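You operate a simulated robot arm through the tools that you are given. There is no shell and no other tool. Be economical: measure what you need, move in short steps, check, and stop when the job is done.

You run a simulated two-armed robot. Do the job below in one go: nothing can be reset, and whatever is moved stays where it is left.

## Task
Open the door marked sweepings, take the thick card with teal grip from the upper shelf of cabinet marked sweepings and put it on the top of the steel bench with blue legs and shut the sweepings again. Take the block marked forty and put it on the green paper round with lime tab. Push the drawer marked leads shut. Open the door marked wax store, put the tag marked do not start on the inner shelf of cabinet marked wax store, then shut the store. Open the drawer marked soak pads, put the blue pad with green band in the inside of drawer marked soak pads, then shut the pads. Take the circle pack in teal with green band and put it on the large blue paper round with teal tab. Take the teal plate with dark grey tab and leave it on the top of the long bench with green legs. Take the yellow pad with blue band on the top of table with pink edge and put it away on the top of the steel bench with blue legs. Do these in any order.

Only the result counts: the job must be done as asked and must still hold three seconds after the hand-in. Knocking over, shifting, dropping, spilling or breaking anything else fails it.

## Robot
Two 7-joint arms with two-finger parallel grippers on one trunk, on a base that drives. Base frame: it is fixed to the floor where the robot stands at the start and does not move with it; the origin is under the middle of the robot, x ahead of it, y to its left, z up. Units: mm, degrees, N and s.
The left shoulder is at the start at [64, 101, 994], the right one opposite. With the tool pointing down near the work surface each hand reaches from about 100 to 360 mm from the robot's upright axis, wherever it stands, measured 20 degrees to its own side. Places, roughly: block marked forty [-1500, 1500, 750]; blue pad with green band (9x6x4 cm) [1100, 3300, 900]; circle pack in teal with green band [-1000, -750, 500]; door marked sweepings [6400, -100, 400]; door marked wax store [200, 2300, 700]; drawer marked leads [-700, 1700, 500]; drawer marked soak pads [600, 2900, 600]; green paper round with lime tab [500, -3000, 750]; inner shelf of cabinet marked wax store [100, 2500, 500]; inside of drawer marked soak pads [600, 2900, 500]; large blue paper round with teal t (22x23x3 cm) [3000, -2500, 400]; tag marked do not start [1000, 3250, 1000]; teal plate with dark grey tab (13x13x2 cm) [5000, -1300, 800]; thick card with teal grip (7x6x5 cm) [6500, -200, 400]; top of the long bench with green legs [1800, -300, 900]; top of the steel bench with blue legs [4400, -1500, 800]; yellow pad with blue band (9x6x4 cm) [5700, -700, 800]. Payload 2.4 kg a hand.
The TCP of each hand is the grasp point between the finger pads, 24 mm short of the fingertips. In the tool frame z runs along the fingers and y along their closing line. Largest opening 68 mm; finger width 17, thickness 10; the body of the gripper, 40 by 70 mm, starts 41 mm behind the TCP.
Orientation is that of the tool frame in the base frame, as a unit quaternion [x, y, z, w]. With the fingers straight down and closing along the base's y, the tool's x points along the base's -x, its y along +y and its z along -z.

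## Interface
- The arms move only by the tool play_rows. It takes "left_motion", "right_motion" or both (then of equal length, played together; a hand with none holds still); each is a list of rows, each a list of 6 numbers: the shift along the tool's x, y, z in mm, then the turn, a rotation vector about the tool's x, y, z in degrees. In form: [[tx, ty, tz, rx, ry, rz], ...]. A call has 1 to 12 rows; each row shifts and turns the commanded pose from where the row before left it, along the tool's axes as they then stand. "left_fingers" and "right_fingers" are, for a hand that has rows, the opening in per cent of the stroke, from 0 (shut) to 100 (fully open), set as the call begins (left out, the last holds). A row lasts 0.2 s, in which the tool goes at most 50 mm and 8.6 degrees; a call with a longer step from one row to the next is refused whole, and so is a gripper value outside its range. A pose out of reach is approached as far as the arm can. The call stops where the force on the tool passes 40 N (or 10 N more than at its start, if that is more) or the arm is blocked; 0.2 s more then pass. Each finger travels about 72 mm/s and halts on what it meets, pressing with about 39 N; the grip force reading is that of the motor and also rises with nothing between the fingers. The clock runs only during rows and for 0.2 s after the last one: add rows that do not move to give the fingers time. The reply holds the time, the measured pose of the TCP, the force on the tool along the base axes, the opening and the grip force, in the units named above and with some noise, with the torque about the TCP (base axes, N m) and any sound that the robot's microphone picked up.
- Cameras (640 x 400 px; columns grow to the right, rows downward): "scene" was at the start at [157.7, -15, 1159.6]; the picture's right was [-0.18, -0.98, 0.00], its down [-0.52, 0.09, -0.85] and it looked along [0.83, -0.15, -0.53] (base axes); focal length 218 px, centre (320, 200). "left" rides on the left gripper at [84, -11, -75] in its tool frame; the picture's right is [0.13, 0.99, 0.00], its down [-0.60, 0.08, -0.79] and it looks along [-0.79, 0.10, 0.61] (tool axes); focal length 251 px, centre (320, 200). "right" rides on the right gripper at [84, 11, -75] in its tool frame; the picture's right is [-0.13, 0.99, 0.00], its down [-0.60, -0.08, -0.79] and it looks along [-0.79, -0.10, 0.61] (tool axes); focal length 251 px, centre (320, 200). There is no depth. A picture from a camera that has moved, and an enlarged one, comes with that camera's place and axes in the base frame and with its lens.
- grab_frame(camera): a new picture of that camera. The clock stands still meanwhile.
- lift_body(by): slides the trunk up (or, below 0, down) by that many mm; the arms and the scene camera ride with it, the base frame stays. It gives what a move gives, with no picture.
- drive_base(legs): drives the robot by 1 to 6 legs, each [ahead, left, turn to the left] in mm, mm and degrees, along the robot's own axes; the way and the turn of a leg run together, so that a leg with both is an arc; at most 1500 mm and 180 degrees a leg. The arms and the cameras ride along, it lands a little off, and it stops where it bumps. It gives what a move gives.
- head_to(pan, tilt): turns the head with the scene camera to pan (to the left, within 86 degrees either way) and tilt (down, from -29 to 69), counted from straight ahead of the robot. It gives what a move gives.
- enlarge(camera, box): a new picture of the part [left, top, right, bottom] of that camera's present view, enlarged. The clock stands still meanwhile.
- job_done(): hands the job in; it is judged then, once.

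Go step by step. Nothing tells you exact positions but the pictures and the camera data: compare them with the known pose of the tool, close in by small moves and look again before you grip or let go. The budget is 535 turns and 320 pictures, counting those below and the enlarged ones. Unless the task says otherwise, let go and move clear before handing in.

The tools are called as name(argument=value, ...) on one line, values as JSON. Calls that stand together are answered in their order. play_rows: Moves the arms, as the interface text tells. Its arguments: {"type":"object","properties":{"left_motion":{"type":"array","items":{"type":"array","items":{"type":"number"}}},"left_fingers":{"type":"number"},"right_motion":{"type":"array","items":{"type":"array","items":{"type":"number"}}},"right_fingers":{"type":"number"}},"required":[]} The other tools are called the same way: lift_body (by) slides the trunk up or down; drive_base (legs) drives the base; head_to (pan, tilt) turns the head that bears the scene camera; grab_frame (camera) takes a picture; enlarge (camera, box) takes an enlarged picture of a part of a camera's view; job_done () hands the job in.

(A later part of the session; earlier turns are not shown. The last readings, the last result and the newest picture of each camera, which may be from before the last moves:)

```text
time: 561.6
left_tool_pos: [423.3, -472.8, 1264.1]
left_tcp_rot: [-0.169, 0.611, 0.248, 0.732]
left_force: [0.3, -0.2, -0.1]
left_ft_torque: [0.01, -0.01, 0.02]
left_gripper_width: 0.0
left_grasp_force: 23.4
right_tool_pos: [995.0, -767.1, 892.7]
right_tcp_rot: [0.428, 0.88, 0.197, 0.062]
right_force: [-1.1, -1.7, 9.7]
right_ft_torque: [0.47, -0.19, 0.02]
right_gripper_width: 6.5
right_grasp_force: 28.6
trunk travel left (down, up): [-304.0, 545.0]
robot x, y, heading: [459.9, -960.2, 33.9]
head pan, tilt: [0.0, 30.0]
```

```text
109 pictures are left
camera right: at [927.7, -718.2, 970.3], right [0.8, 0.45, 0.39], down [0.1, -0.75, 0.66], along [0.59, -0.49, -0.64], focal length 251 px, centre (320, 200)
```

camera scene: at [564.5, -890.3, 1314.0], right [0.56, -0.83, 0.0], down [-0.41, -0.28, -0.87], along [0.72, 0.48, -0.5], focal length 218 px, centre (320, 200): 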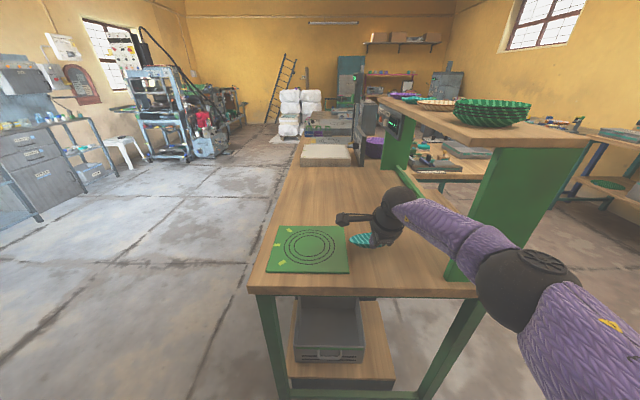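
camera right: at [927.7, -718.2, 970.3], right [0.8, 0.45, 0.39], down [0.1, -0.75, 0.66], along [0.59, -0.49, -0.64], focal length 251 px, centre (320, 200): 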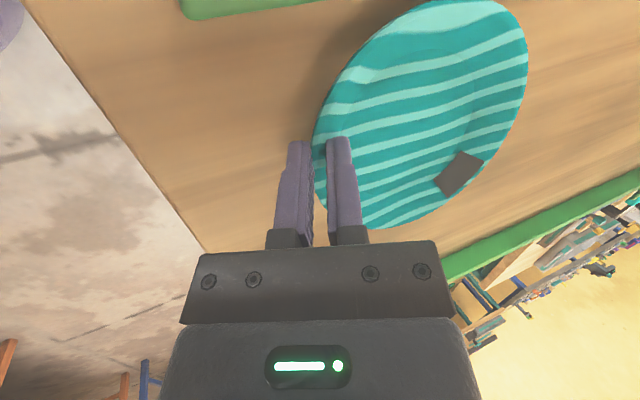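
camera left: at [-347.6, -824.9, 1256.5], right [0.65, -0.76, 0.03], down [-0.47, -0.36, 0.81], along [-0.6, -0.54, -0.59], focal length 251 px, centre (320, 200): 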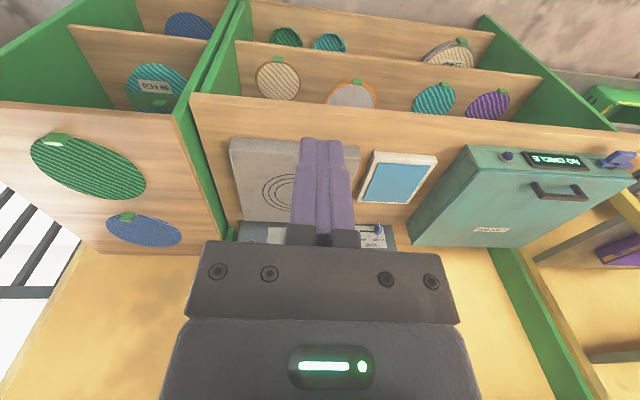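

The plate is now almost flat on the bench. I lower 2 mm more, release and rise.

lift_body(by=-2)

play_rows(right_motion=[[0, 0, 0, 0, 0, 0], [0, 0, 0, 0, 0, 0], [0, 0, 0, 0, 0, 0]], right_fingers=36)

lift_body(by=130)

grab_frame(camera="right")

```text
time: 562.1
left_tool_pos: [422.8, -473.2, 1261.7]
left_tcp_rot: [-0.169, 0.612, 0.247, 0.732]
left_force: [0.3, -1.0, -0.6]
left_ft_torque: [0.0, -0.01, 0.01]
left_gripper_width: 0.2
left_grasp_force: 23.2
right_tool_pos: [993.7, -768.2, 890.4]
right_tcp_rot: [0.427, 0.88, 0.197, 0.064]
right_force: [-0.2, 0.3, 15.4]
right_ft_torque: [0.57, -0.29, 0.01]
right_gripper_width: 6.0
right_grasp_force: 28.3
trunk travel left (down, up): [-302.0, 547.0]
robot x, y, heading: [458.0, -960.7, 34.1]
head pan, tilt: [0.0, 30.0]
```

```text
time: 562.9
left_tool_pos: [425.0, -472.2, 1261.5]
left_tcp_rot: [-0.168, 0.613, 0.246, 0.732]
left_force: [0.2, 0.3, 0.5]
left_ft_torque: [-0.01, 0.0, 0.01]
left_gripper_width: 0.1
left_grasp_force: 23.4
right_tool_pos: [994.4, -766.9, 889.9]
right_tcp_rot: [0.429, 0.88, 0.196, 0.063]
right_force: [7.0, 4.4, 11.2]
right_ft_torque: [0.02, -0.19, 0.02]
right_gripper_width: 16.0
right_grasp_force: 0.1
trunk travel left (down, up): [-302.0, 547.0]
robot x, y, heading: [460.0, -963.0, 34.3]
head pan, tilt: [0.0, 30.0]
```

```text
time: 564.5
left_tool_pos: [426.0, -472.8, 1391.5]
left_tcp_rot: [-0.168, 0.612, 0.246, 0.733]
left_force: [0.4, 0.0, 0.5]
left_ft_torque: [0.0, 0.02, 0.0]
left_gripper_width: 0.0
left_grasp_force: 23.3
right_tool_pos: [994.3, -767.0, 1018.8]
right_tcp_rot: [0.428, 0.88, 0.197, 0.062]
right_force: [0.2, 0.2, 0.0]
right_ft_torque: [0.0, 0.0, 0.0]
right_gripper_width: 24.6
right_grasp_force: 0.0
trunk travel left (down, up): [-432.0, 417.0]
robot x, y, heading: [460.0, -964.6, 33.9]
head pan, tilt: [0.0, 30.0]
```

```text
108 pictures are left
camera right: at [928.8, -718.1, 1097.0], right [0.8, 0.45, 0.39], down [0.1, -0.74, 0.66], along [0.59, -0.49, -0.64], focal length 251 px, centre (320, 200)
```

right: 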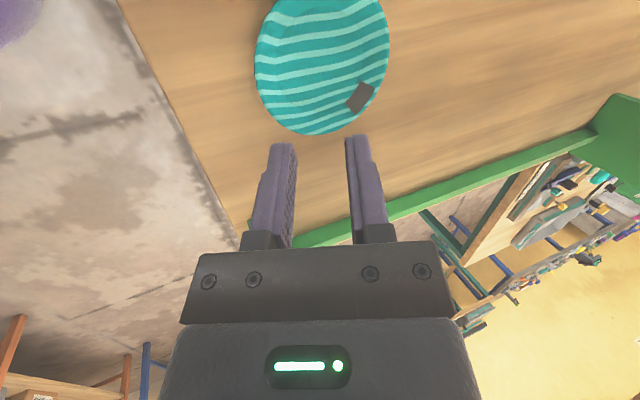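

The teal plate rests on the long bench. I un-yaw the right hand and drive back to the blue-grey benches (wax store, soak pads).

drive_base(legs=[[-250, 100, 0], [671, 1100, 0], [1111, 758, 0], [0, 0, 89.5]])

play_rows(right_motion=[[0, 0, 0, 0, 0, -8.2], [0, 0, 0, 0, 0, -8.2], [0, 0, 0, 0, 0, -8.2], [0, 0, 0, 0, 0, -8.2], [0, 0, 0, 0, 0, -8.2], [0, 0, 0, 0, 0, -8.2], [0, 0, 0, 0, 0, -8.2], [0, 0, 0, 0, 0, -8.2], [0, 0, 0, 0, 0, -8.2], [0, 0, 0, 0, 0, -8.2], [0, 0, 0, 0, 0, -8], [0, 0, 0, 0, 0, 0]], right_fingers=100)

head_to(pan=-10, tilt=25)

grab_frame(camera="scene")

```text
time: 582.5
left_tool_pos: [135.6, 1464.0, 1391.4]
left_tcp_rot: [-0.55, 0.317, 0.69, 0.348]
left_force: [-0.5, 0.1, -0.4]
left_ft_torque: [-0.02, 0.0, 0.01]
left_gripper_width: 0.1
left_grasp_force: 23.4
right_tool_pos: [437.0, 2030.7, 1018.6]
right_tcp_rot: [-0.315, 0.926, 0.184, -0.094]
right_force: [0.3, -0.2, 1.1]
right_ft_torque: [0.02, -0.03, -0.02]
right_gripper_width: 24.6
right_grasp_force: 0.0
trunk travel left (down, up): [-432.0, 417.0]
robot x, y, heading: [626.5, 1493.0, 123.2]
head pan, tilt: [0.0, 30.0]
```

```text
time: 585.1
left_tool_pos: [136.0, 1465.6, 1391.0]
left_tcp_rot: [-0.551, 0.316, 0.69, 0.347]
left_force: [-0.2, 0.5, -0.2]
left_ft_torque: [0.02, 0.0, -0.02]
left_gripper_width: 0.0
left_grasp_force: 23.8
right_tool_pos: [436.8, 2031.9, 1019.7]
right_tcp_rot: [0.878, -0.432, -0.196, -0.064]
right_force: [-1.0, 0.6, -0.4]
right_ft_torque: [-0.01, -0.02, -0.02]
right_gripper_width: 68.2
right_grasp_force: 0.0
trunk travel left (down, up): [-432.0, 417.0]
robot x, y, heading: [625.8, 1491.6, 123.3]
head pan, tilt: [0.0, 30.0]
```

```text
time: 585.8
left_tool_pos: [135.6, 1464.3, 1391.4]
left_tcp_rot: [-0.55, 0.317, 0.69, 0.348]
left_force: [-0.8, 0.3, -0.4]
left_ft_torque: [0.0, 0.02, -0.01]
left_gripper_width: 0.1
left_grasp_force: 23.4
right_tool_pos: [435.7, 2031.8, 1018.5]
right_tcp_rot: [0.878, -0.432, -0.196, -0.063]
right_force: [-0.2, 0.0, -0.5]
right_ft_torque: [0.02, 0.02, 0.01]
right_gripper_width: 68.3
right_grasp_force: 0.0
trunk travel left (down, up): [-432.0, 417.0]
robot x, y, heading: [626.9, 1496.2, 123.5]
head pan, tilt: [-10.0, 25.0]
```

```text
107 pictures are left
camera scene: at [573.9, 1601.9, 1395.4], right [0.92, 0.4, 0.0], down [0.17, -0.39, -0.91], along [-0.36, 0.83, -0.42], focal length 218 px, centre (320, 200)
```

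scene: 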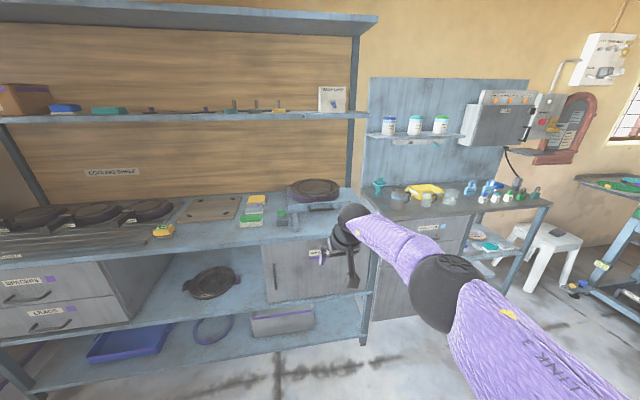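

enlarge(camera="scene", box=[360, 70, 580, 260])

enlarge(camera="scene", box=[230, 170, 420, 330])

```text
2.11 times, centred on (470, 165) of scene
camera zoom: at [573.9, 1601.9, 1395.4], right [0.92, 0.4, 0.0], down [0.17, -0.39, -0.91], along [-0.36, 0.83, -0.42], focal length 459 px, centre (4, 274)
```

zoom: 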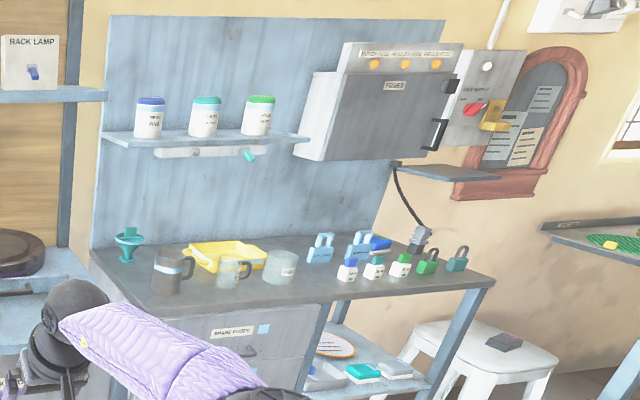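

```text
2.50 times, centred on (325, 250) of scene
camera zoom: at [573.9, 1601.9, 1395.4], right [0.92, 0.4, 0.0], down [0.17, -0.39, -0.91], along [-0.36, 0.83, -0.42], focal length 545 px, centre (308, 75)
```

zoom: 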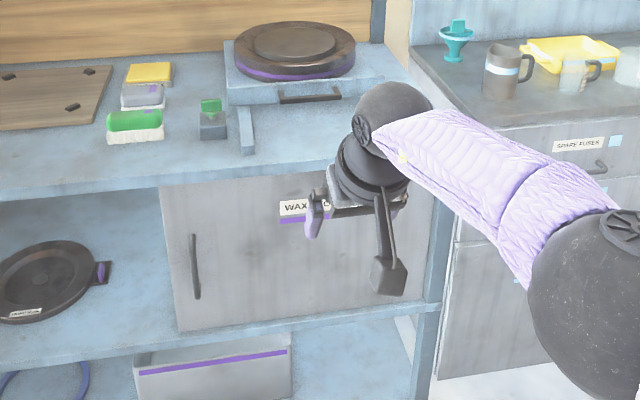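

drive_base(legs=[[100, -650, 0]])

head_to(pan=8, tilt=30)

grab_frame(camera="scene")

enlarge(camera="scene", box=[180, 120, 380, 260])

```text
time: 589.5
left_tool_pos: [625.6, 1907.5, 1390.8]
left_tcp_rot: [-0.55, 0.318, 0.689, 0.348]
left_force: [0.1, 0.1, -0.8]
left_ft_torque: [0.01, 0.01, -0.01]
left_gripper_width: 0.3
left_grasp_force: 23.8
right_tool_pos: [929.5, 2472.2, 1019.1]
right_tcp_rot: [0.877, -0.434, -0.196, -0.064]
right_force: [0.6, 0.2, 0.4]
right_ft_torque: [-0.02, -0.01, -0.02]
right_gripper_width: 68.1
right_grasp_force: 0.0
trunk travel left (down, up): [-432.0, 417.0]
robot x, y, heading: [1115.7, 1932.1, 123.2]
head pan, tilt: [-10.0, 25.0]
```

```text
time: 590.3
left_tool_pos: [625.9, 1907.5, 1392.1]
left_tcp_rot: [-0.55, 0.317, 0.69, 0.348]
left_force: [0.0, 0.9, 0.1]
left_ft_torque: [-0.03, 0.01, 0.04]
left_gripper_width: 0.2
left_grasp_force: 23.8
right_tool_pos: [928.5, 2472.9, 1019.7]
right_tcp_rot: [0.877, -0.434, -0.196, -0.064]
right_force: [-0.3, 0.0, 0.0]
right_ft_torque: [0.0, 0.01, 0.0]
right_gripper_width: 67.9
right_grasp_force: 0.1
trunk travel left (down, up): [-432.0, 417.0]
robot x, y, heading: [1117.7, 1933.8, 123.2]
head pan, tilt: [8.0, 30.0]
```

```text
104 pictures are left
camera scene: at [1041.9, 2025.8, 1387.4], right [0.75, 0.66, 0.0], down [0.33, -0.38, -0.87], along [-0.57, 0.65, -0.5], focal length 218 px, centre (320, 200)
```

scene: 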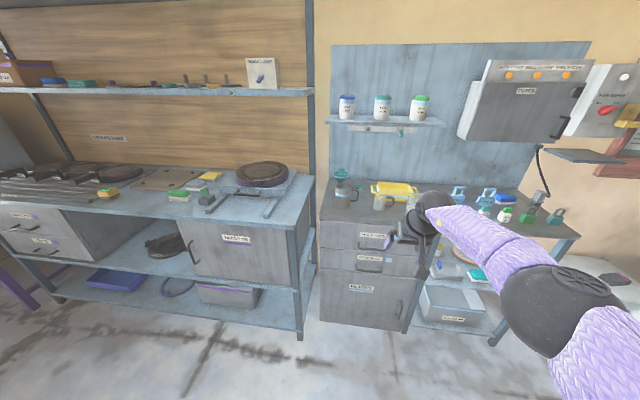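

```text
2.86 times, centred on (280, 190) of scene
camera zoom: at [1041.9, 2025.8, 1387.4], right [0.75, 0.66, 0.0], down [0.33, -0.38, -0.87], along [-0.57, 0.65, -0.5], focal length 623 px, centre (434, 229)
```

zoom: 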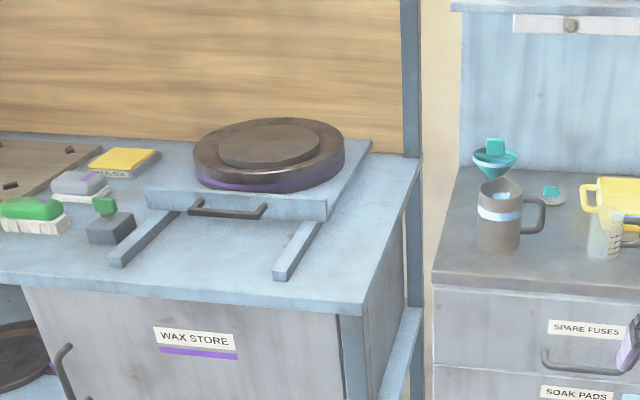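

enlarge(camera="scene", box=[420, 160, 600, 290])

enlarge(camera="scene", box=[310, 170, 480, 340])

```text
3.08 times, centred on (510, 225) of scene
camera zoom: at [1041.9, 2025.8, 1387.4], right [0.75, 0.66, 0.0], down [0.33, -0.38, -0.87], along [-0.57, 0.65, -0.5], focal length 671 px, centre (-265, 123)
```

zoom: 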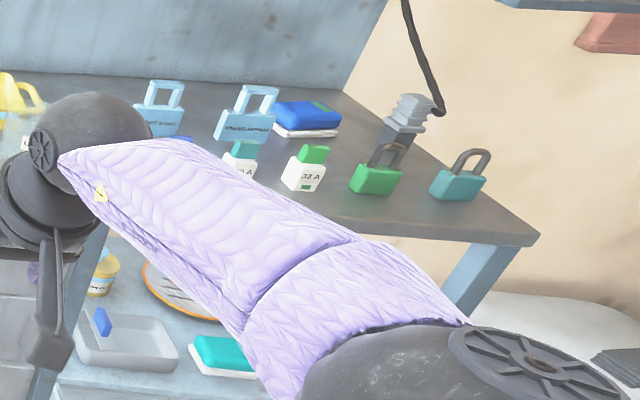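

```text
2.35 times, centred on (395, 255) of scene
camera zoom: at [1041.9, 2025.8, 1387.4], right [0.75, 0.66, 0.0], down [0.33, -0.38, -0.87], along [-0.57, 0.65, -0.5], focal length 513 px, centre (144, 71)
```

zoom: 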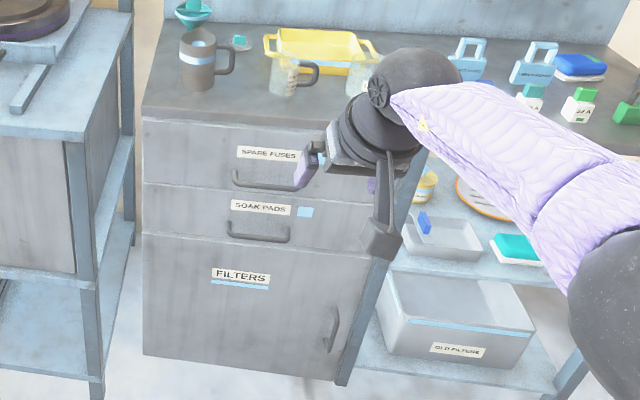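

enlarge(camera="scene", box=[445, 180, 525, 215])

```text
8.00 times, centred on (485, 198) of scene
camera zoom: at [1041.9, 2025.8, 1387.4], right [0.75, 0.66, 0.0], down [0.33, -0.38, -0.87], along [-0.57, 0.65, -0.5], focal length 1744 px, centre (-1000, 220)
```

zoom: 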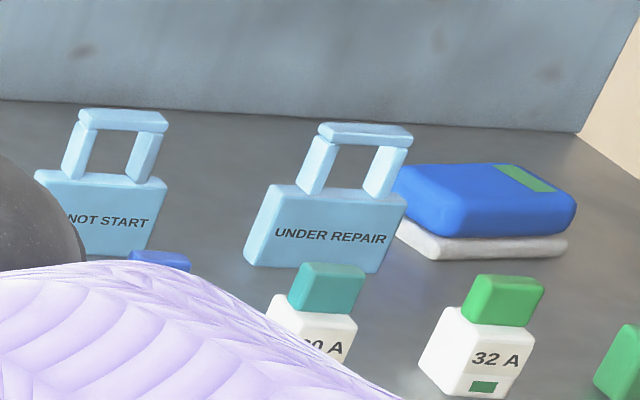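

The soak-pads drawer is the second one; its handle bar is near (724,2752,549). The tag "DO NOT START" and blue pad (green band) are on the top to the right. I lower, set pitch ~36° and turn the hand 90° to pinch the handle bar.

lift_body(by=-330)

play_rows(right_motion=[[0, 0, 0, 0, -6, 0], [0, 0, 0, 0, -6, 0], [0, 0, 0, 0, 0, 8.4], [0, 0, 0, 0, 0, 8.4], [0, 0, 0, 0, 0, 8.4], [0, 0, 0, 0, 0, 8.4], [0, 0, 0, 0, 0, 8.4], [0, 0, 0, 0, 0, 8.4], [0, 0, 0, 0, 0, 8.4], [0, 0, 0, 0, 0, 8.4], [0, 0, 0, 0, 0, 8.4], [0, 0, 0, 0, 0, 8.4]], right_fingers=65)

drive_base(legs=[[86, 19, 0]])

grab_frame(camera="right")

enlarge(camera="scene", box=[260, 180, 460, 340])

```text
time: 593.5
left_tool_pos: [626.7, 1908.1, 1060.8]
left_tcp_rot: [-0.55, 0.317, 0.69, 0.348]
left_force: [0.3, 0.0, 0.4]
left_ft_torque: [-0.01, 0.0, 0.0]
left_gripper_width: 0.0
left_grasp_force: 23.2
right_tool_pos: [928.4, 2473.2, 690.3]
right_tcp_rot: [0.877, -0.434, -0.196, -0.064]
right_force: [-0.5, 0.3, -0.4]
right_ft_torque: [0.01, 0.01, 0.0]
right_gripper_width: 67.9
right_grasp_force: 0.0
trunk travel left (down, up): [-102.0, 747.0]
robot x, y, heading: [1119.8, 1936.5, 123.1]
head pan, tilt: [8.0, 30.0]
```

```text
time: 596.1
left_tool_pos: [626.0, 1907.7, 1061.1]
left_tcp_rot: [-0.55, 0.317, 0.69, 0.348]
left_force: [-0.4, 0.6, 0.2]
left_ft_torque: [0.01, 0.0, -0.02]
left_gripper_width: 0.0
left_grasp_force: 23.3
right_tool_pos: [929.0, 2471.6, 688.8]
right_tcp_rot: [-0.348, 0.886, 0.284, -0.111]
right_force: [0.0, -0.5, 0.3]
right_ft_torque: [0.02, -0.03, 0.02]
right_gripper_width: 44.2
right_grasp_force: 0.1
trunk travel left (down, up): [-102.0, 747.0]
robot x, y, heading: [1117.2, 1933.3, 123.2]
head pan, tilt: [8.0, 30.0]
```

```text
time: 597.2
left_tool_pos: [562.2, 1968.9, 1062.0]
left_tcp_rot: [-0.55, 0.318, 0.689, 0.348]
left_force: [-0.1, 0.4, -0.2]
left_ft_torque: [-0.02, 0.01, -0.01]
left_gripper_width: 0.4
left_grasp_force: 23.7
right_tool_pos: [866.1, 2534.3, 689.6]
right_tcp_rot: [-0.348, 0.886, 0.286, -0.11]
right_force: [0.1, -0.2, -0.1]
right_ft_torque: [0.01, 0.0, -0.01]
right_gripper_width: 44.3
right_grasp_force: 0.0
trunk travel left (down, up): [-102.0, 747.0]
robot x, y, heading: [1052.3, 1992.8, 123.2]
head pan, tilt: [8.0, 30.0]
```

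```text
99 pictures are left
camera right: at [828.0, 2451.2, 756.5], right [-0.46, 0.68, 0.58], down [0.8, 0.02, 0.6], along [0.39, 0.74, -0.55], focal length 251 px, centre (320, 200)
```

right: 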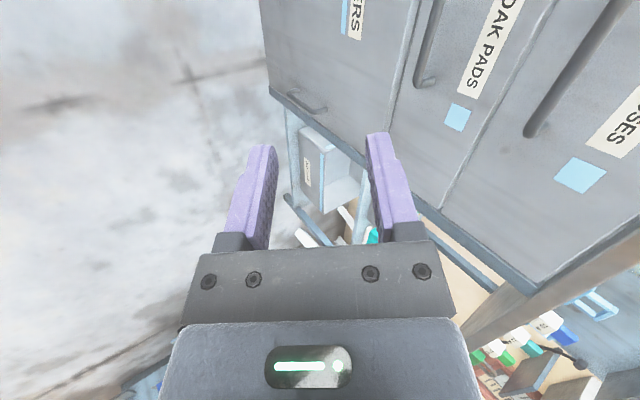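

```text
2.50 times, centred on (360, 260) of scene
camera zoom: at [938.4, 2149.6, 1051.9], right [0.75, 0.66, 0.0], down [0.33, -0.38, -0.87], along [-0.57, 0.65, -0.5], focal length 545 px, centre (220, 50)
```

zoom: 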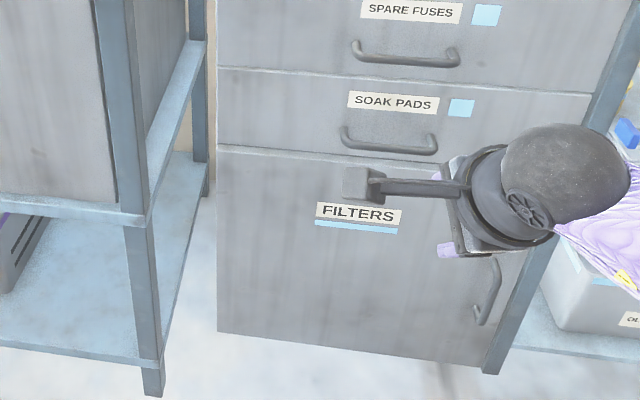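

play_rows(right_motion=[[0, 0, 0, 0, 0, 5], [0, 0, 0, 0, 0, 4.8], [0, 0, 0, 0, 0, 0]])

lift_body(by=-80)

drive_base(legs=[[190, -8, 0]])

grab_frame(camera="right")

enlarge(camera="scene", box=[260, 220, 460, 380])

```text
time: 598.0
left_tool_pos: [562.7, 1968.8, 1061.4]
left_tcp_rot: [-0.549, 0.318, 0.689, 0.349]
left_force: [0.1, 0.3, 0.6]
left_ft_torque: [-0.01, 0.04, 0.03]
left_gripper_width: 0.1
left_grasp_force: 23.7
right_tool_pos: [865.7, 2534.3, 690.2]
right_tcp_rot: [-0.272, 0.912, 0.275, -0.135]
right_force: [-0.4, -0.3, 0.2]
right_ft_torque: [-0.02, -0.03, -0.01]
right_gripper_width: 44.2
right_grasp_force: 0.1
trunk travel left (down, up): [-102.0, 747.0]
robot x, y, heading: [1049.4, 1994.1, 123.3]
head pan, tilt: [8.0, 30.0]
```

```text
time: 599.2
left_tool_pos: [562.5, 1968.8, 980.8]
left_tcp_rot: [-0.55, 0.318, 0.689, 0.348]
left_force: [0.1, 0.7, 0.9]
left_ft_torque: [-0.02, 0.0, -0.02]
left_gripper_width: 0.0
left_grasp_force: 24.1
right_tool_pos: [865.4, 2533.3, 610.9]
right_tcp_rot: [-0.271, 0.912, 0.276, -0.134]
right_force: [-0.8, -0.5, -0.7]
right_ft_torque: [-0.02, -0.01, 0.03]
right_gripper_width: 44.1
right_grasp_force: 0.1
trunk travel left (down, up): [-22.0, 827.0]
robot x, y, heading: [1051.6, 1994.4, 122.9]
head pan, tilt: [8.0, 30.0]
```

```text
time: 600.7
left_tool_pos: [466.0, 2133.3, 981.6]
left_tcp_rot: [-0.549, 0.318, 0.69, 0.349]
left_force: [-0.2, -0.4, 0.6]
left_ft_torque: [-0.01, 0.03, -0.04]
left_gripper_width: 0.0
left_grasp_force: 23.4
right_tool_pos: [770.7, 2696.9, 609.7]
right_tcp_rot: [-0.272, 0.912, 0.275, -0.135]
right_force: [0.0, -0.2, 0.8]
right_ft_torque: [-0.03, 0.0, 0.02]
right_gripper_width: 44.5
right_grasp_force: 0.0
trunk travel left (down, up): [-22.0, 827.0]
robot x, y, heading: [954.6, 2157.5, 123.0]
head pan, tilt: [8.0, 30.0]
```

```text
97 pictures are left
camera right: at [725.7, 2625.3, 684.8], right [-0.31, 0.77, 0.56], down [0.84, -0.05, 0.54], along [0.45, 0.64, -0.63], focal length 251 px, centre (320, 200)
```

right: 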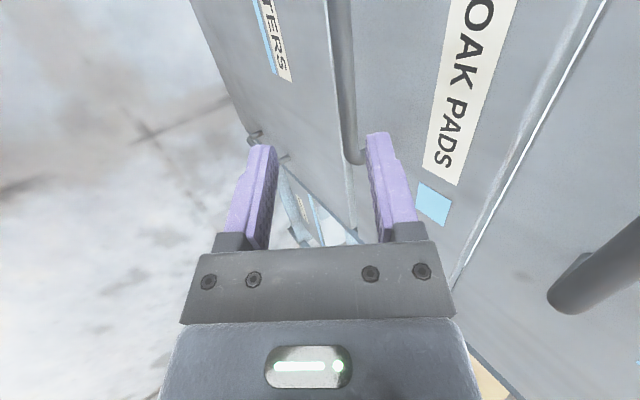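

```text
2.50 times, centred on (360, 300) of scene
camera zoom: at [825.8, 2337.0, 968.4], right [0.75, 0.66, 0.0], down [0.33, -0.38, -0.87], along [-0.57, 0.65, -0.5], focal length 545 px, centre (220, -50)
```

zoom: 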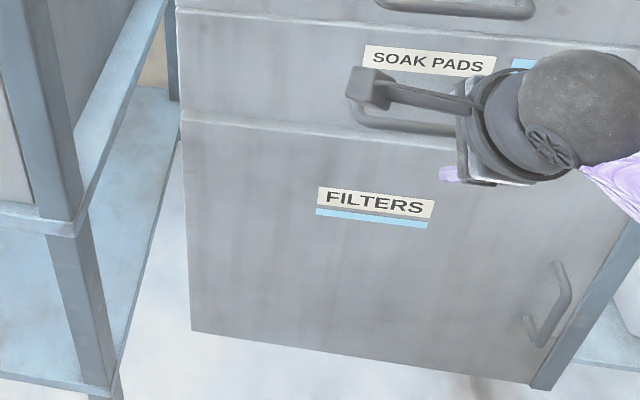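

drive_base(legs=[[24, 14, 0]])

play_rows(right_motion=[[0, 0, 15, 0, 0, 0], [0, 0, 15, 0, 0, 0], [0, 0, 10, 0, 0, 0], [0, 0, 0, 0, 0, 0]])

grab_frame(camera="right")

```text
time: 601.5
left_tool_pos: [441.7, 2145.9, 981.1]
left_tcp_rot: [-0.549, 0.318, 0.69, 0.349]
left_force: [-0.1, -0.5, 0.0]
left_ft_torque: [-0.01, -0.02, 0.01]
left_gripper_width: 0.3
left_grasp_force: 24.0
right_tool_pos: [745.1, 2710.1, 609.5]
right_tcp_rot: [-0.272, 0.912, 0.275, -0.135]
right_force: [-0.8, -0.3, -0.1]
right_ft_torque: [-0.01, 0.0, 0.02]
right_gripper_width: 44.2
right_grasp_force: 0.0
trunk travel left (down, up): [-22.0, 827.0]
robot x, y, heading: [930.7, 2167.6, 123.0]
head pan, tilt: [8.0, 30.0]
```

```text
time: 602.5
left_tool_pos: [441.1, 2144.6, 981.2]
left_tcp_rot: [-0.55, 0.318, 0.689, 0.349]
left_force: [-0.8, -0.5, -0.3]
left_ft_torque: [0.04, -0.01, 0.02]
left_gripper_width: 0.1
left_grasp_force: 23.6
right_tool_pos: [728.9, 2727.6, 576.6]
right_tcp_rot: [-0.272, 0.912, 0.276, -0.134]
right_force: [-0.1, -0.8, -0.7]
right_ft_torque: [0.0, -0.01, 0.05]
right_gripper_width: 44.0
right_grasp_force: 0.1
trunk travel left (down, up): [-22.0, 827.0]
robot x, y, heading: [932.0, 2172.9, 123.0]
head pan, tilt: [8.0, 30.0]
```

```text
95 pictures are left
camera right: at [685.0, 2654.7, 652.0], right [-0.31, 0.77, 0.56], down [0.84, -0.05, 0.54], along [0.45, 0.64, -0.63], focal length 251 px, centre (320, 200)
```

right: 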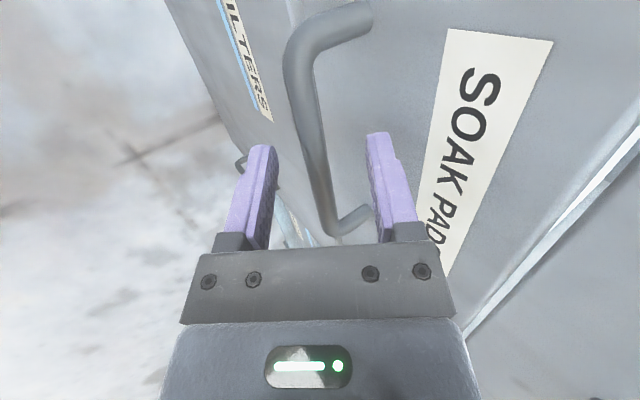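

The bar is lined up between the fingers. I advance the last ~24 mm and close.

play_rows(right_motion=[[0, 0, 12, 0, 0, 0], [0, 0, 12, 0, 0, 0], [0, 0, 0, 0, 0, 0]])

grab_frame(camera="right")

```text
time: 603.0
left_tool_pos: [443.2, 2143.1, 983.4]
left_tcp_rot: [-0.548, 0.317, 0.69, 0.35]
left_force: [0.5, -0.6, 0.1]
left_ft_torque: [-0.02, 0.01, -0.01]
left_gripper_width: 0.1
left_grasp_force: 23.4
right_tool_pos: [725.4, 2733.4, 572.6]
right_tcp_rot: [-0.269, 0.911, 0.281, -0.138]
right_force: [18.1, -26.1, 26.6]
right_ft_torque: [0.84, 0.35, -0.22]
right_gripper_width: 36.0
right_grasp_force: 0.0
trunk travel left (down, up): [-22.0, 827.0]
robot x, y, heading: [931.7, 2171.6, 122.9]
head pan, tilt: [8.0, 30.0]
stopped in row 2 (right hand): the force on the tool passed its limit at 53 N (the readings are from after the stop); the commanded pose is now the measured one
```

```text
94 pictures are left
camera right: at [681.9, 2659.5, 648.3], right [-0.3, 0.76, 0.57], down [0.84, -0.06, 0.53], along [0.44, 0.64, -0.63], focal length 251 px, centre (320, 200)
```

right: 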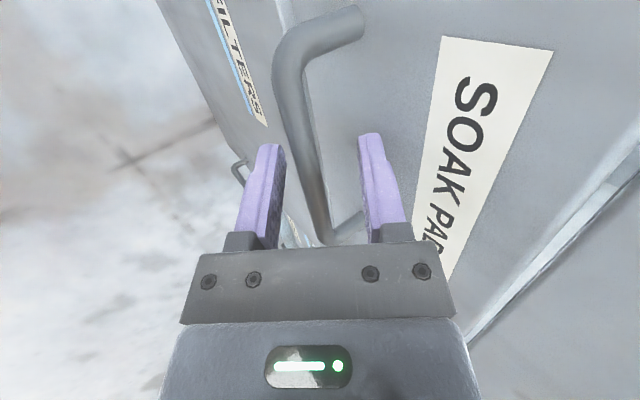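

The rear finger touches the drawer face with the bar between the fingers. I ease back slightly and close.

play_rows(right_motion=[[0, -5, 0, 0, 0, 0], [0, 0, 3, 0, 0, 0], [0, 0, 0, 0, 0, 0], [0, 0, 0, 0, 0, 0], [0, 0, 0, 0, 0, 0], [0, 0, 0, 0, 0, 0]], right_fingers=0)

grab_frame(camera="right")

```text
time: 604.4
left_tool_pos: [441.1, 2145.8, 981.5]
left_tcp_rot: [-0.549, 0.319, 0.689, 0.35]
left_force: [0.4, 0.7, 0.5]
left_ft_torque: [0.02, 0.0, 0.05]
left_gripper_width: 0.3
left_grasp_force: 23.3
right_tool_pos: [724.4, 2732.0, 564.5]
right_tcp_rot: [-0.27, 0.912, 0.279, -0.135]
right_force: [4.8, 0.9, 10.2]
right_ft_torque: [0.29, -0.35, 0.34]
right_gripper_width: 12.2
right_grasp_force: 33.2
trunk travel left (down, up): [-22.0, 827.0]
robot x, y, heading: [929.0, 2168.0, 122.8]
head pan, tilt: [8.0, 30.0]
```

```text
93 pictures are left
camera right: at [681.5, 2659.5, 639.0], right [-0.31, 0.77, 0.56], down [0.84, -0.06, 0.54], along [0.44, 0.64, -0.63], focal length 251 px, centre (320, 200)
```

right: 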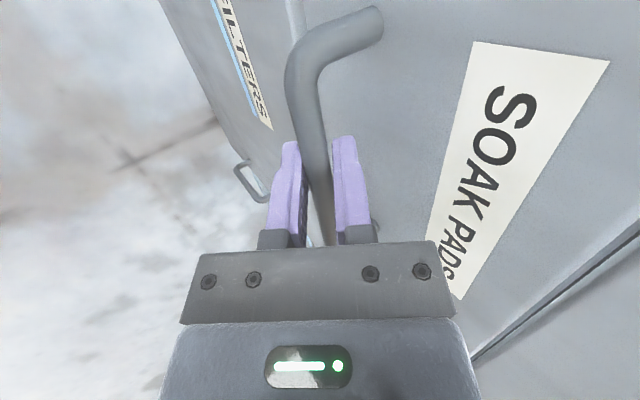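

Bar gripped. I pull the drawer straight out.

drive_base(legs=[[-120, 0, 0]])

drive_base(legs=[[-90, 0, 0]])

grab_frame(camera="scene")

```text
time: 605.7
left_tool_pos: [507.3, 2044.6, 981.6]
left_tcp_rot: [-0.549, 0.318, 0.69, 0.349]
left_force: [-0.5, 1.0, 0.1]
left_ft_torque: [0.02, 0.04, -0.01]
left_gripper_width: 0.1
left_grasp_force: 24.1
right_tool_pos: [789.7, 2631.9, 563.4]
right_tcp_rot: [-0.269, 0.912, 0.279, -0.136]
right_force: [6.6, 4.0, 14.0]
right_ft_torque: [0.32, -0.36, 0.3]
right_gripper_width: 12.1
right_grasp_force: 32.6
trunk travel left (down, up): [-22.0, 827.0]
robot x, y, heading: [996.7, 2068.4, 122.7]
head pan, tilt: [8.0, 30.0]
```

```text
time: 606.8
left_tool_pos: [556.9, 1968.7, 982.3]
left_tcp_rot: [-0.549, 0.318, 0.689, 0.35]
left_force: [0.1, 0.4, 0.3]
left_ft_torque: [0.01, -0.02, -0.01]
left_gripper_width: 0.1
left_grasp_force: 23.1
right_tool_pos: [839.6, 2555.8, 563.9]
right_tcp_rot: [-0.269, 0.912, 0.278, -0.136]
right_force: [1.0, 0.0, 7.9]
right_ft_torque: [0.19, -0.19, 0.49]
right_gripper_width: 11.9
right_grasp_force: 32.7
trunk travel left (down, up): [-22.0, 827.0]
robot x, y, heading: [1045.3, 1997.8, 122.9]
head pan, tilt: [8.0, 30.0]
```

```text
92 pictures are left
camera scene: at [916.2, 2172.8, 968.6], right [0.76, 0.66, 0.0], down [0.33, -0.38, -0.87], along [-0.57, 0.65, -0.5], focal length 218 px, centre (320, 200)
```

scene: 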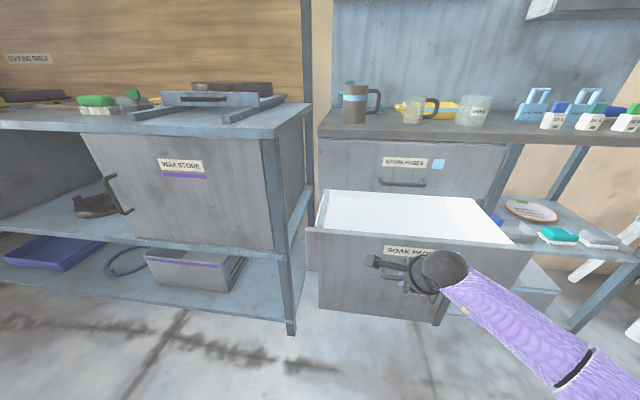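

The drawer is open ~210 mm. I release, lift clear and go for the blue pad on the table to the right.

play_rows(right_motion=[[0, 0, 0, 0, 0, 0], [0, 0, 0, 0, 0, 0], [0, 0, -20, 0, 0, 0], [0, 0, -20, 0, 0, 0], [0, 0, -20, 0, 0, 0]], right_fingers=80)

drive_base(legs=[[-150, 0, 0]])

lift_body(by=390)

drive_base(legs=[[0, -620, 0]])

head_to(pan=0, tilt=30)

grab_frame(camera="scene")

```text
time: 608.0
left_tool_pos: [555.2, 1970.9, 981.5]
left_tcp_rot: [-0.55, 0.318, 0.689, 0.349]
left_force: [-0.4, 0.4, 0.4]
left_ft_torque: [-0.02, 0.04, -0.02]
left_gripper_width: 0.0
left_grasp_force: 23.7
right_tool_pos: [862.4, 2530.0, 610.9]
right_tcp_rot: [-0.27, 0.912, 0.279, -0.135]
right_force: [0.2, 0.3, -0.2]
right_ft_torque: [-0.01, -0.01, -0.01]
right_gripper_width: 54.5
right_grasp_force: 0.1
trunk travel left (down, up): [-22.0, 827.0]
robot x, y, heading: [1046.9, 1997.3, 122.9]
head pan, tilt: [8.0, 30.0]
```

```text
time: 609.3
left_tool_pos: [638.2, 1844.2, 981.3]
left_tcp_rot: [-0.549, 0.318, 0.689, 0.349]
left_force: [-0.6, 0.1, -1.3]
left_ft_torque: [0.01, 0.0, 0.0]
left_gripper_width: 0.0
left_grasp_force: 23.4
right_tool_pos: [943.2, 2404.0, 612.7]
right_tcp_rot: [-0.27, 0.912, 0.278, -0.136]
right_force: [0.0, 0.5, -0.5]
right_ft_torque: [0.03, 0.02, 0.0]
right_gripper_width: 54.4
right_grasp_force: 0.0
trunk travel left (down, up): [-22.0, 827.0]
robot x, y, heading: [1125.7, 1870.3, 122.8]
head pan, tilt: [8.0, 30.0]
```

```text
time: 613.1
left_tool_pos: [637.8, 1843.5, 1371.6]
left_tcp_rot: [-0.549, 0.319, 0.689, 0.35]
left_force: [-0.7, 0.3, 0.0]
left_ft_torque: [0.0, -0.03, 0.03]
left_gripper_width: 0.2
left_grasp_force: 24.0
right_tool_pos: [943.1, 2404.2, 1002.1]
right_tcp_rot: [-0.27, 0.912, 0.278, -0.136]
right_force: [-0.1, 0.3, 0.3]
right_ft_torque: [-0.02, 0.0, -0.02]
right_gripper_width: 54.7
right_grasp_force: 0.1
trunk travel left (down, up): [-412.0, 437.0]
robot x, y, heading: [1130.4, 1869.8, 123.0]
head pan, tilt: [8.0, 30.0]
```

```text
time: 616.5
left_tool_pos: [1155.0, 2179.2, 1372.1]
left_tcp_rot: [-0.548, 0.321, 0.688, 0.352]
left_force: [-0.5, -0.1, -0.8]
left_ft_torque: [-0.01, -0.01, 0.03]
left_gripper_width: 0.1
left_grasp_force: 24.2
right_tool_pos: [1463.7, 2738.8, 1003.0]
right_tcp_rot: [-0.268, 0.912, 0.278, -0.136]
right_force: [-0.3, -0.3, 0.7]
right_ft_torque: [-0.03, -0.01, 0.01]
right_gripper_width: 54.6
right_grasp_force: 0.0
trunk travel left (down, up): [-412.0, 437.0]
robot x, y, heading: [1643.7, 2202.1, 122.7]
head pan, tilt: [8.0, 30.0]
```

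```text
time: 617.2
left_tool_pos: [1154.9, 2179.1, 1372.6]
left_tcp_rot: [-0.549, 0.32, 0.688, 0.351]
left_force: [-0.1, -0.2, 0.2]
left_ft_torque: [0.01, 0.01, 0.02]
left_gripper_width: 0.0
left_grasp_force: 23.1
right_tool_pos: [1463.5, 2738.9, 1001.1]
right_tcp_rot: [-0.267, 0.913, 0.278, -0.134]
right_force: [0.6, -0.4, 0.2]
right_ft_torque: [0.02, 0.02, 0.01]
right_gripper_width: 54.3
right_grasp_force: 0.0
trunk travel left (down, up): [-412.0, 437.0]
robot x, y, heading: [1644.8, 2200.8, 122.6]
head pan, tilt: [0.0, 30.0]
```

```text
91 pictures are left
camera scene: at [1579.7, 2304.6, 1367.3], right [0.84, 0.54, 0.0], down [0.27, -0.42, -0.87], along [-0.47, 0.73, -0.5], focal length 218 px, centre (320, 200)
```

scene: 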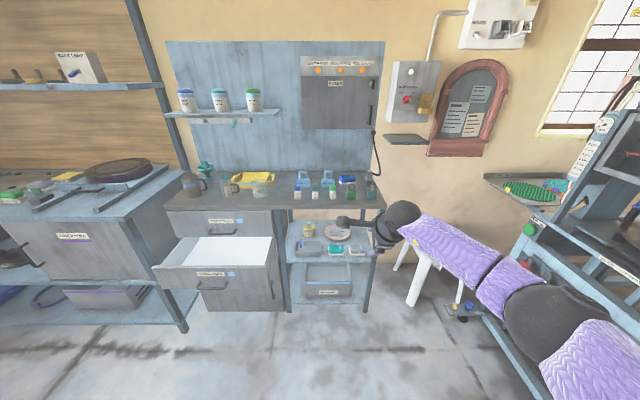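

enlarge(camera="scene", box=[285, 165, 395, 220])

```text
5.82 times, centred on (340, 192) of scene
camera zoom: at [1579.7, 2304.6, 1367.3], right [0.84, 0.54, 0.0], down [0.27, -0.42, -0.87], along [-0.47, 0.73, -0.5], focal length 1268 px, centre (204, 244)
```

zoom: 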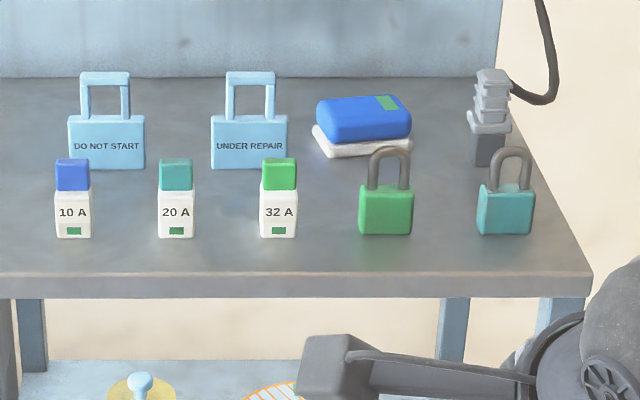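

I can see everything clearly: tag "DO NOT START" at (941,3134) and the blue pad at (1114,3303), table top z≈845. I set the hand near-vertical and yawed to match the pad.

play_rows(right_motion=[[0, 0, 0, 6, 0, 0], [0, 0, 0, 6, 0, 0], [0, 0, 0, 6, 0, 0], [0, 0, 0, 6, 0, 0], [0, 0, 0, 0, 0, -7], [0, 0, 0, 0, 0, -7], [0, 0, 0, 0, 0, -6], [0, 0, 0, 0, 0, 0]], right_fingers=100)

play_rows(right_motion=[[0, 15, 0, 0, 0, 0], [0, 15, 0, 0, 0, 0], [0, 15, 0, 0, 0, 0], [0, 0, 0, 0, 0, 0]])

```text
time: 619.0
left_tool_pos: [1154.3, 2179.8, 1371.7]
left_tcp_rot: [-0.548, 0.319, 0.689, 0.351]
left_force: [0.5, -0.2, 1.1]
left_ft_torque: [0.01, 0.01, 0.0]
left_gripper_width: 0.0
left_grasp_force: 23.3
right_tool_pos: [1473.9, 2721.3, 1001.5]
right_tcp_rot: [-0.452, 0.885, 0.094, -0.061]
right_force: [0.2, 0.9, 0.4]
right_ft_torque: [0.01, 0.02, 0.01]
right_gripper_width: 67.8
right_grasp_force: 0.0
right hand out of reach, approached as far as the arm can: row 3, 4
trunk travel left (down, up): [-412.0, 437.0]
robot x, y, heading: [1646.6, 2205.8, 122.9]
head pan, tilt: [0.0, 30.0]
```

```text
time: 620.0
left_tool_pos: [1153.5, 2178.9, 1371.8]
left_tcp_rot: [-0.548, 0.32, 0.688, 0.352]
left_force: [-0.8, -0.7, -0.3]
left_ft_torque: [0.03, 0.0, -0.02]
left_gripper_width: 0.2
left_grasp_force: 23.3
right_tool_pos: [1470.5, 2718.9, 1004.4]
right_tcp_rot: [-0.451, 0.886, 0.094, -0.06]
right_force: [0.3, -0.7, 0.5]
right_ft_torque: [0.0, 0.03, 0.01]
right_gripper_width: 68.1
right_grasp_force: 0.1
right hand out of reach, approached as far as the arm can: row 1, 2, 3
trunk travel left (down, up): [-412.0, 437.0]
robot x, y, heading: [1648.5, 2205.1, 122.7]
head pan, tilt: [0.0, 30.0]
```

drive_base(legs=[[560, -15, 0]])

lift_body(by=-40)

grab_frame(camera="right")

```text
time: 623.2
left_tool_pos: [864.0, 2659.5, 1371.7]
left_tcp_rot: [-0.549, 0.319, 0.688, 0.351]
left_force: [0.4, -0.6, 0.3]
left_ft_torque: [0.0, -0.03, 0.04]
left_gripper_width: 0.1
left_grasp_force: 24.0
right_tool_pos: [1180.3, 3199.0, 1004.4]
right_tcp_rot: [-0.451, 0.886, 0.095, -0.061]
right_force: [0.3, 0.2, 0.8]
right_ft_torque: [-0.03, -0.01, 0.0]
right_gripper_width: 67.9
right_grasp_force: 0.1
trunk travel left (down, up): [-412.0, 437.0]
robot x, y, heading: [1353.6, 2681.6, 122.7]
head pan, tilt: [0.0, 30.0]
```

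```text
time: 624.1
left_tool_pos: [864.6, 2659.1, 1330.9]
left_tcp_rot: [-0.549, 0.32, 0.688, 0.351]
left_force: [0.2, 0.1, 0.4]
left_ft_torque: [0.03, 0.02, -0.05]
left_gripper_width: 0.2
left_grasp_force: 23.7
right_tool_pos: [1181.0, 3198.4, 965.3]
right_tcp_rot: [-0.45, 0.886, 0.095, -0.061]
right_force: [0.8, -0.7, -0.2]
right_ft_torque: [0.02, -0.01, -0.01]
right_gripper_width: 67.8
right_grasp_force: 0.1
trunk travel left (down, up): [-372.0, 477.0]
robot x, y, heading: [1358.8, 2681.3, 122.6]
head pan, tilt: [0.0, 30.0]
```

```text
89 pictures are left
camera right: at [1137.3, 3128.5, 1042.5], right [-0.7, 0.68, 0.22], down [0.57, 0.35, 0.74], along [0.42, 0.65, -0.63], focal length 251 px, centre (320, 200)
```

right: 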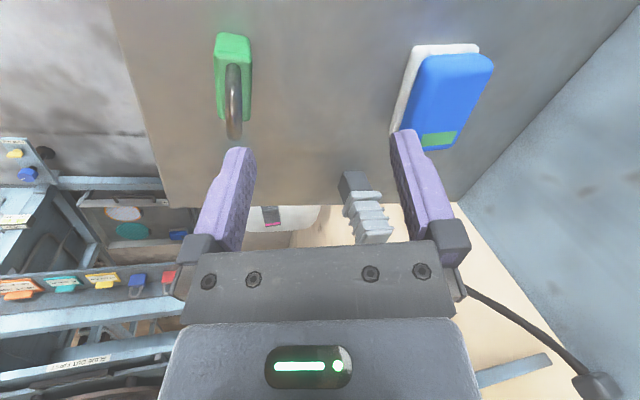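

drive_base(legs=[[123, 2, 0]])

lift_body(by=-45)

grab_frame(camera="right")

```text
time: 625.3
left_tool_pos: [795.0, 2761.6, 1331.8]
left_tcp_rot: [-0.548, 0.321, 0.688, 0.352]
left_force: [0.1, 0.4, 0.0]
left_ft_torque: [0.02, 0.0, 0.01]
left_gripper_width: 0.0
left_grasp_force: 23.3
right_tool_pos: [1112.5, 3300.9, 964.1]
right_tcp_rot: [-0.45, 0.886, 0.095, -0.062]
right_force: [0.0, 0.4, -0.7]
right_ft_torque: [-0.04, -0.02, 0.0]
right_gripper_width: 68.1
right_grasp_force: 0.1
trunk travel left (down, up): [-372.0, 477.0]
robot x, y, heading: [1289.5, 2783.2, 123.1]
head pan, tilt: [0.0, 30.0]
```

```text
time: 626.2
left_tool_pos: [796.3, 2760.9, 1285.7]
left_tcp_rot: [-0.548, 0.32, 0.688, 0.351]
left_force: [0.5, 0.1, 0.8]
left_ft_torque: [0.01, 0.01, 0.03]
left_gripper_width: 0.2
left_grasp_force: 23.9
right_tool_pos: [1113.0, 3301.4, 920.3]
right_tcp_rot: [-0.452, 0.885, 0.095, -0.061]
right_force: [0.0, -0.3, 0.0]
right_ft_torque: [-0.04, -0.02, 0.01]
right_gripper_width: 68.1
right_grasp_force: 0.0
trunk travel left (down, up): [-327.0, 522.0]
robot x, y, heading: [1289.0, 2784.2, 123.0]
head pan, tilt: [0.0, 30.0]
```

```text
88 pictures are left
camera right: at [1069.6, 3230.5, 997.6], right [-0.7, 0.68, 0.22], down [0.57, 0.35, 0.74], along [0.42, 0.65, -0.63], focal length 251 px, centre (320, 200)
```

right: 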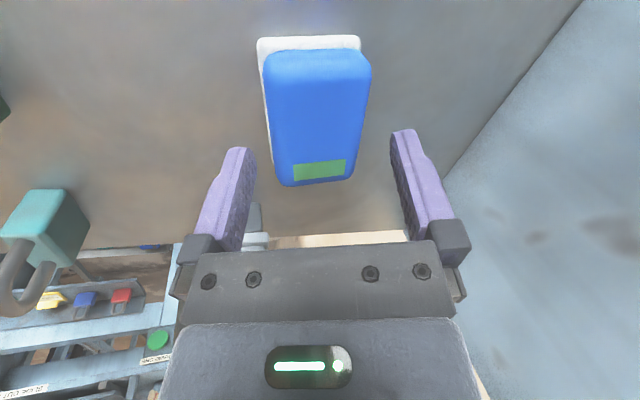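

drive_base(legs=[[5, 2, 0]])

play_rows(right_motion=[[0, 0, 0, 0, 0, 7.5], [0, 0, 0, 0, 0, 0]])

lift_body(by=-26)

grab_frame(camera="right")

```text
time: 626.9
left_tool_pos: [791.0, 2764.4, 1286.4]
left_tcp_rot: [-0.549, 0.32, 0.688, 0.351]
left_force: [0.2, 1.2, -0.6]
left_ft_torque: [-0.01, 0.01, -0.04]
left_gripper_width: 0.1
left_grasp_force: 23.7
right_tool_pos: [1108.6, 3304.5, 918.9]
right_tcp_rot: [-0.451, 0.886, 0.095, -0.061]
right_force: [-0.5, 0.2, -0.4]
right_ft_torque: [-0.02, 0.01, -0.01]
right_gripper_width: 68.0
right_grasp_force: 0.0
trunk travel left (down, up): [-327.0, 522.0]
robot x, y, heading: [1282.9, 2790.2, 122.7]
head pan, tilt: [0.0, 30.0]
```

```text
time: 627.5
left_tool_pos: [790.4, 2765.0, 1285.6]
left_tcp_rot: [-0.548, 0.32, 0.688, 0.351]
left_force: [0.2, -0.3, 0.2]
left_ft_torque: [-0.01, 0.02, 0.0]
left_gripper_width: 0.0
left_grasp_force: 23.5
right_tool_pos: [1108.8, 3303.7, 919.0]
right_tcp_rot: [-0.391, 0.914, 0.09, -0.067]
right_force: [-0.4, 0.9, 0.1]
right_ft_torque: [0.01, -0.03, 0.0]
right_gripper_width: 67.9
right_grasp_force: 0.0
trunk travel left (down, up): [-327.0, 522.0]
robot x, y, heading: [1282.1, 2788.8, 122.4]
head pan, tilt: [0.0, 30.0]
```

```text
time: 628.2
left_tool_pos: [791.1, 2764.8, 1260.3]
left_tcp_rot: [-0.549, 0.32, 0.688, 0.351]
left_force: [0.0, 0.8, -0.1]
left_ft_torque: [0.02, 0.02, 0.02]
left_gripper_width: 0.0
left_grasp_force: 23.4
right_tool_pos: [1108.3, 3304.7, 892.9]
right_tcp_rot: [-0.391, 0.913, 0.091, -0.068]
right_force: [0.2, 0.3, 0.5]
right_ft_torque: [0.04, 0.01, 0.01]
right_gripper_width: 67.8
right_grasp_force: 0.1
trunk travel left (down, up): [-301.0, 548.0]
robot x, y, heading: [1283.4, 2788.0, 122.7]
head pan, tilt: [0.0, 30.0]
```

```text
87 pictures are left
camera right: at [1057.8, 3241.8, 973.7], right [-0.61, 0.77, 0.21], down [0.62, 0.3, 0.72], along [0.49, 0.57, -0.66], focal length 251 px, centre (320, 200)
```

right: 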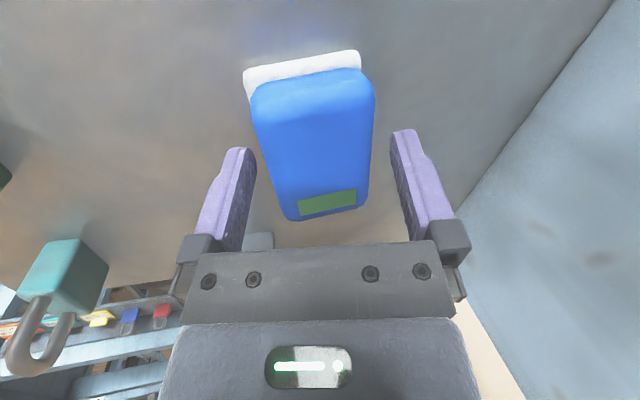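

drive_base(legs=[[4, 1, 0]])

lift_body(by=-19)

grab_frame(camera="right")

```text
time: 629.0
left_tool_pos: [788.6, 2766.9, 1260.5]
left_tcp_rot: [-0.549, 0.32, 0.688, 0.352]
left_force: [-0.9, 0.1, -0.4]
left_ft_torque: [-0.01, 0.02, 0.0]
left_gripper_width: 0.0
left_grasp_force: 23.9
right_tool_pos: [1106.1, 3307.4, 894.9]
right_tcp_rot: [-0.391, 0.913, 0.091, -0.067]
right_force: [0.1, 0.1, -0.1]
right_ft_torque: [0.01, -0.03, -0.01]
right_gripper_width: 68.1
right_grasp_force: 0.0
trunk travel left (down, up): [-301.0, 548.0]
robot x, y, heading: [1278.0, 2788.3, 122.6]
head pan, tilt: [0.0, 30.0]
```

```text
time: 629.6
left_tool_pos: [788.5, 2766.8, 1242.4]
left_tcp_rot: [-0.548, 0.32, 0.689, 0.351]
left_force: [-0.6, 0.2, -0.8]
left_ft_torque: [0.02, 0.02, 0.03]
left_gripper_width: 0.1
left_grasp_force: 23.2
right_tool_pos: [1104.5, 3305.9, 874.3]
right_tcp_rot: [-0.391, 0.913, 0.091, -0.068]
right_force: [0.3, -0.4, 0.1]
right_ft_torque: [-0.03, -0.01, 0.02]
right_gripper_width: 68.0
right_grasp_force: 0.1
trunk travel left (down, up): [-282.0, 567.0]
robot x, y, heading: [1282.2, 2790.2, 122.8]
head pan, tilt: [0.0, 30.0]
```

```text
86 pictures are left
camera right: at [1054.7, 3244.9, 954.3], right [-0.61, 0.77, 0.21], down [0.62, 0.3, 0.72], along [0.49, 0.57, -0.66], focal length 251 px, centre (320, 200)
```

right: 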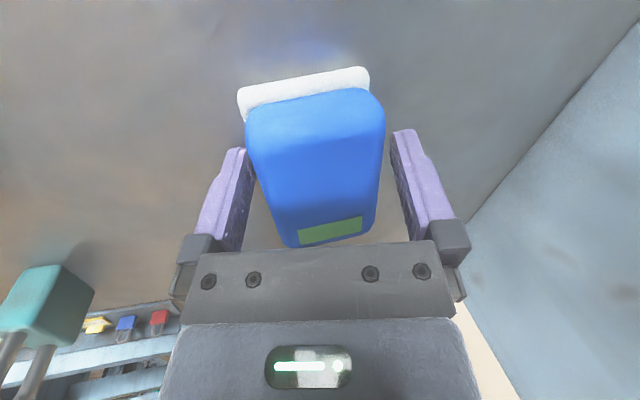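

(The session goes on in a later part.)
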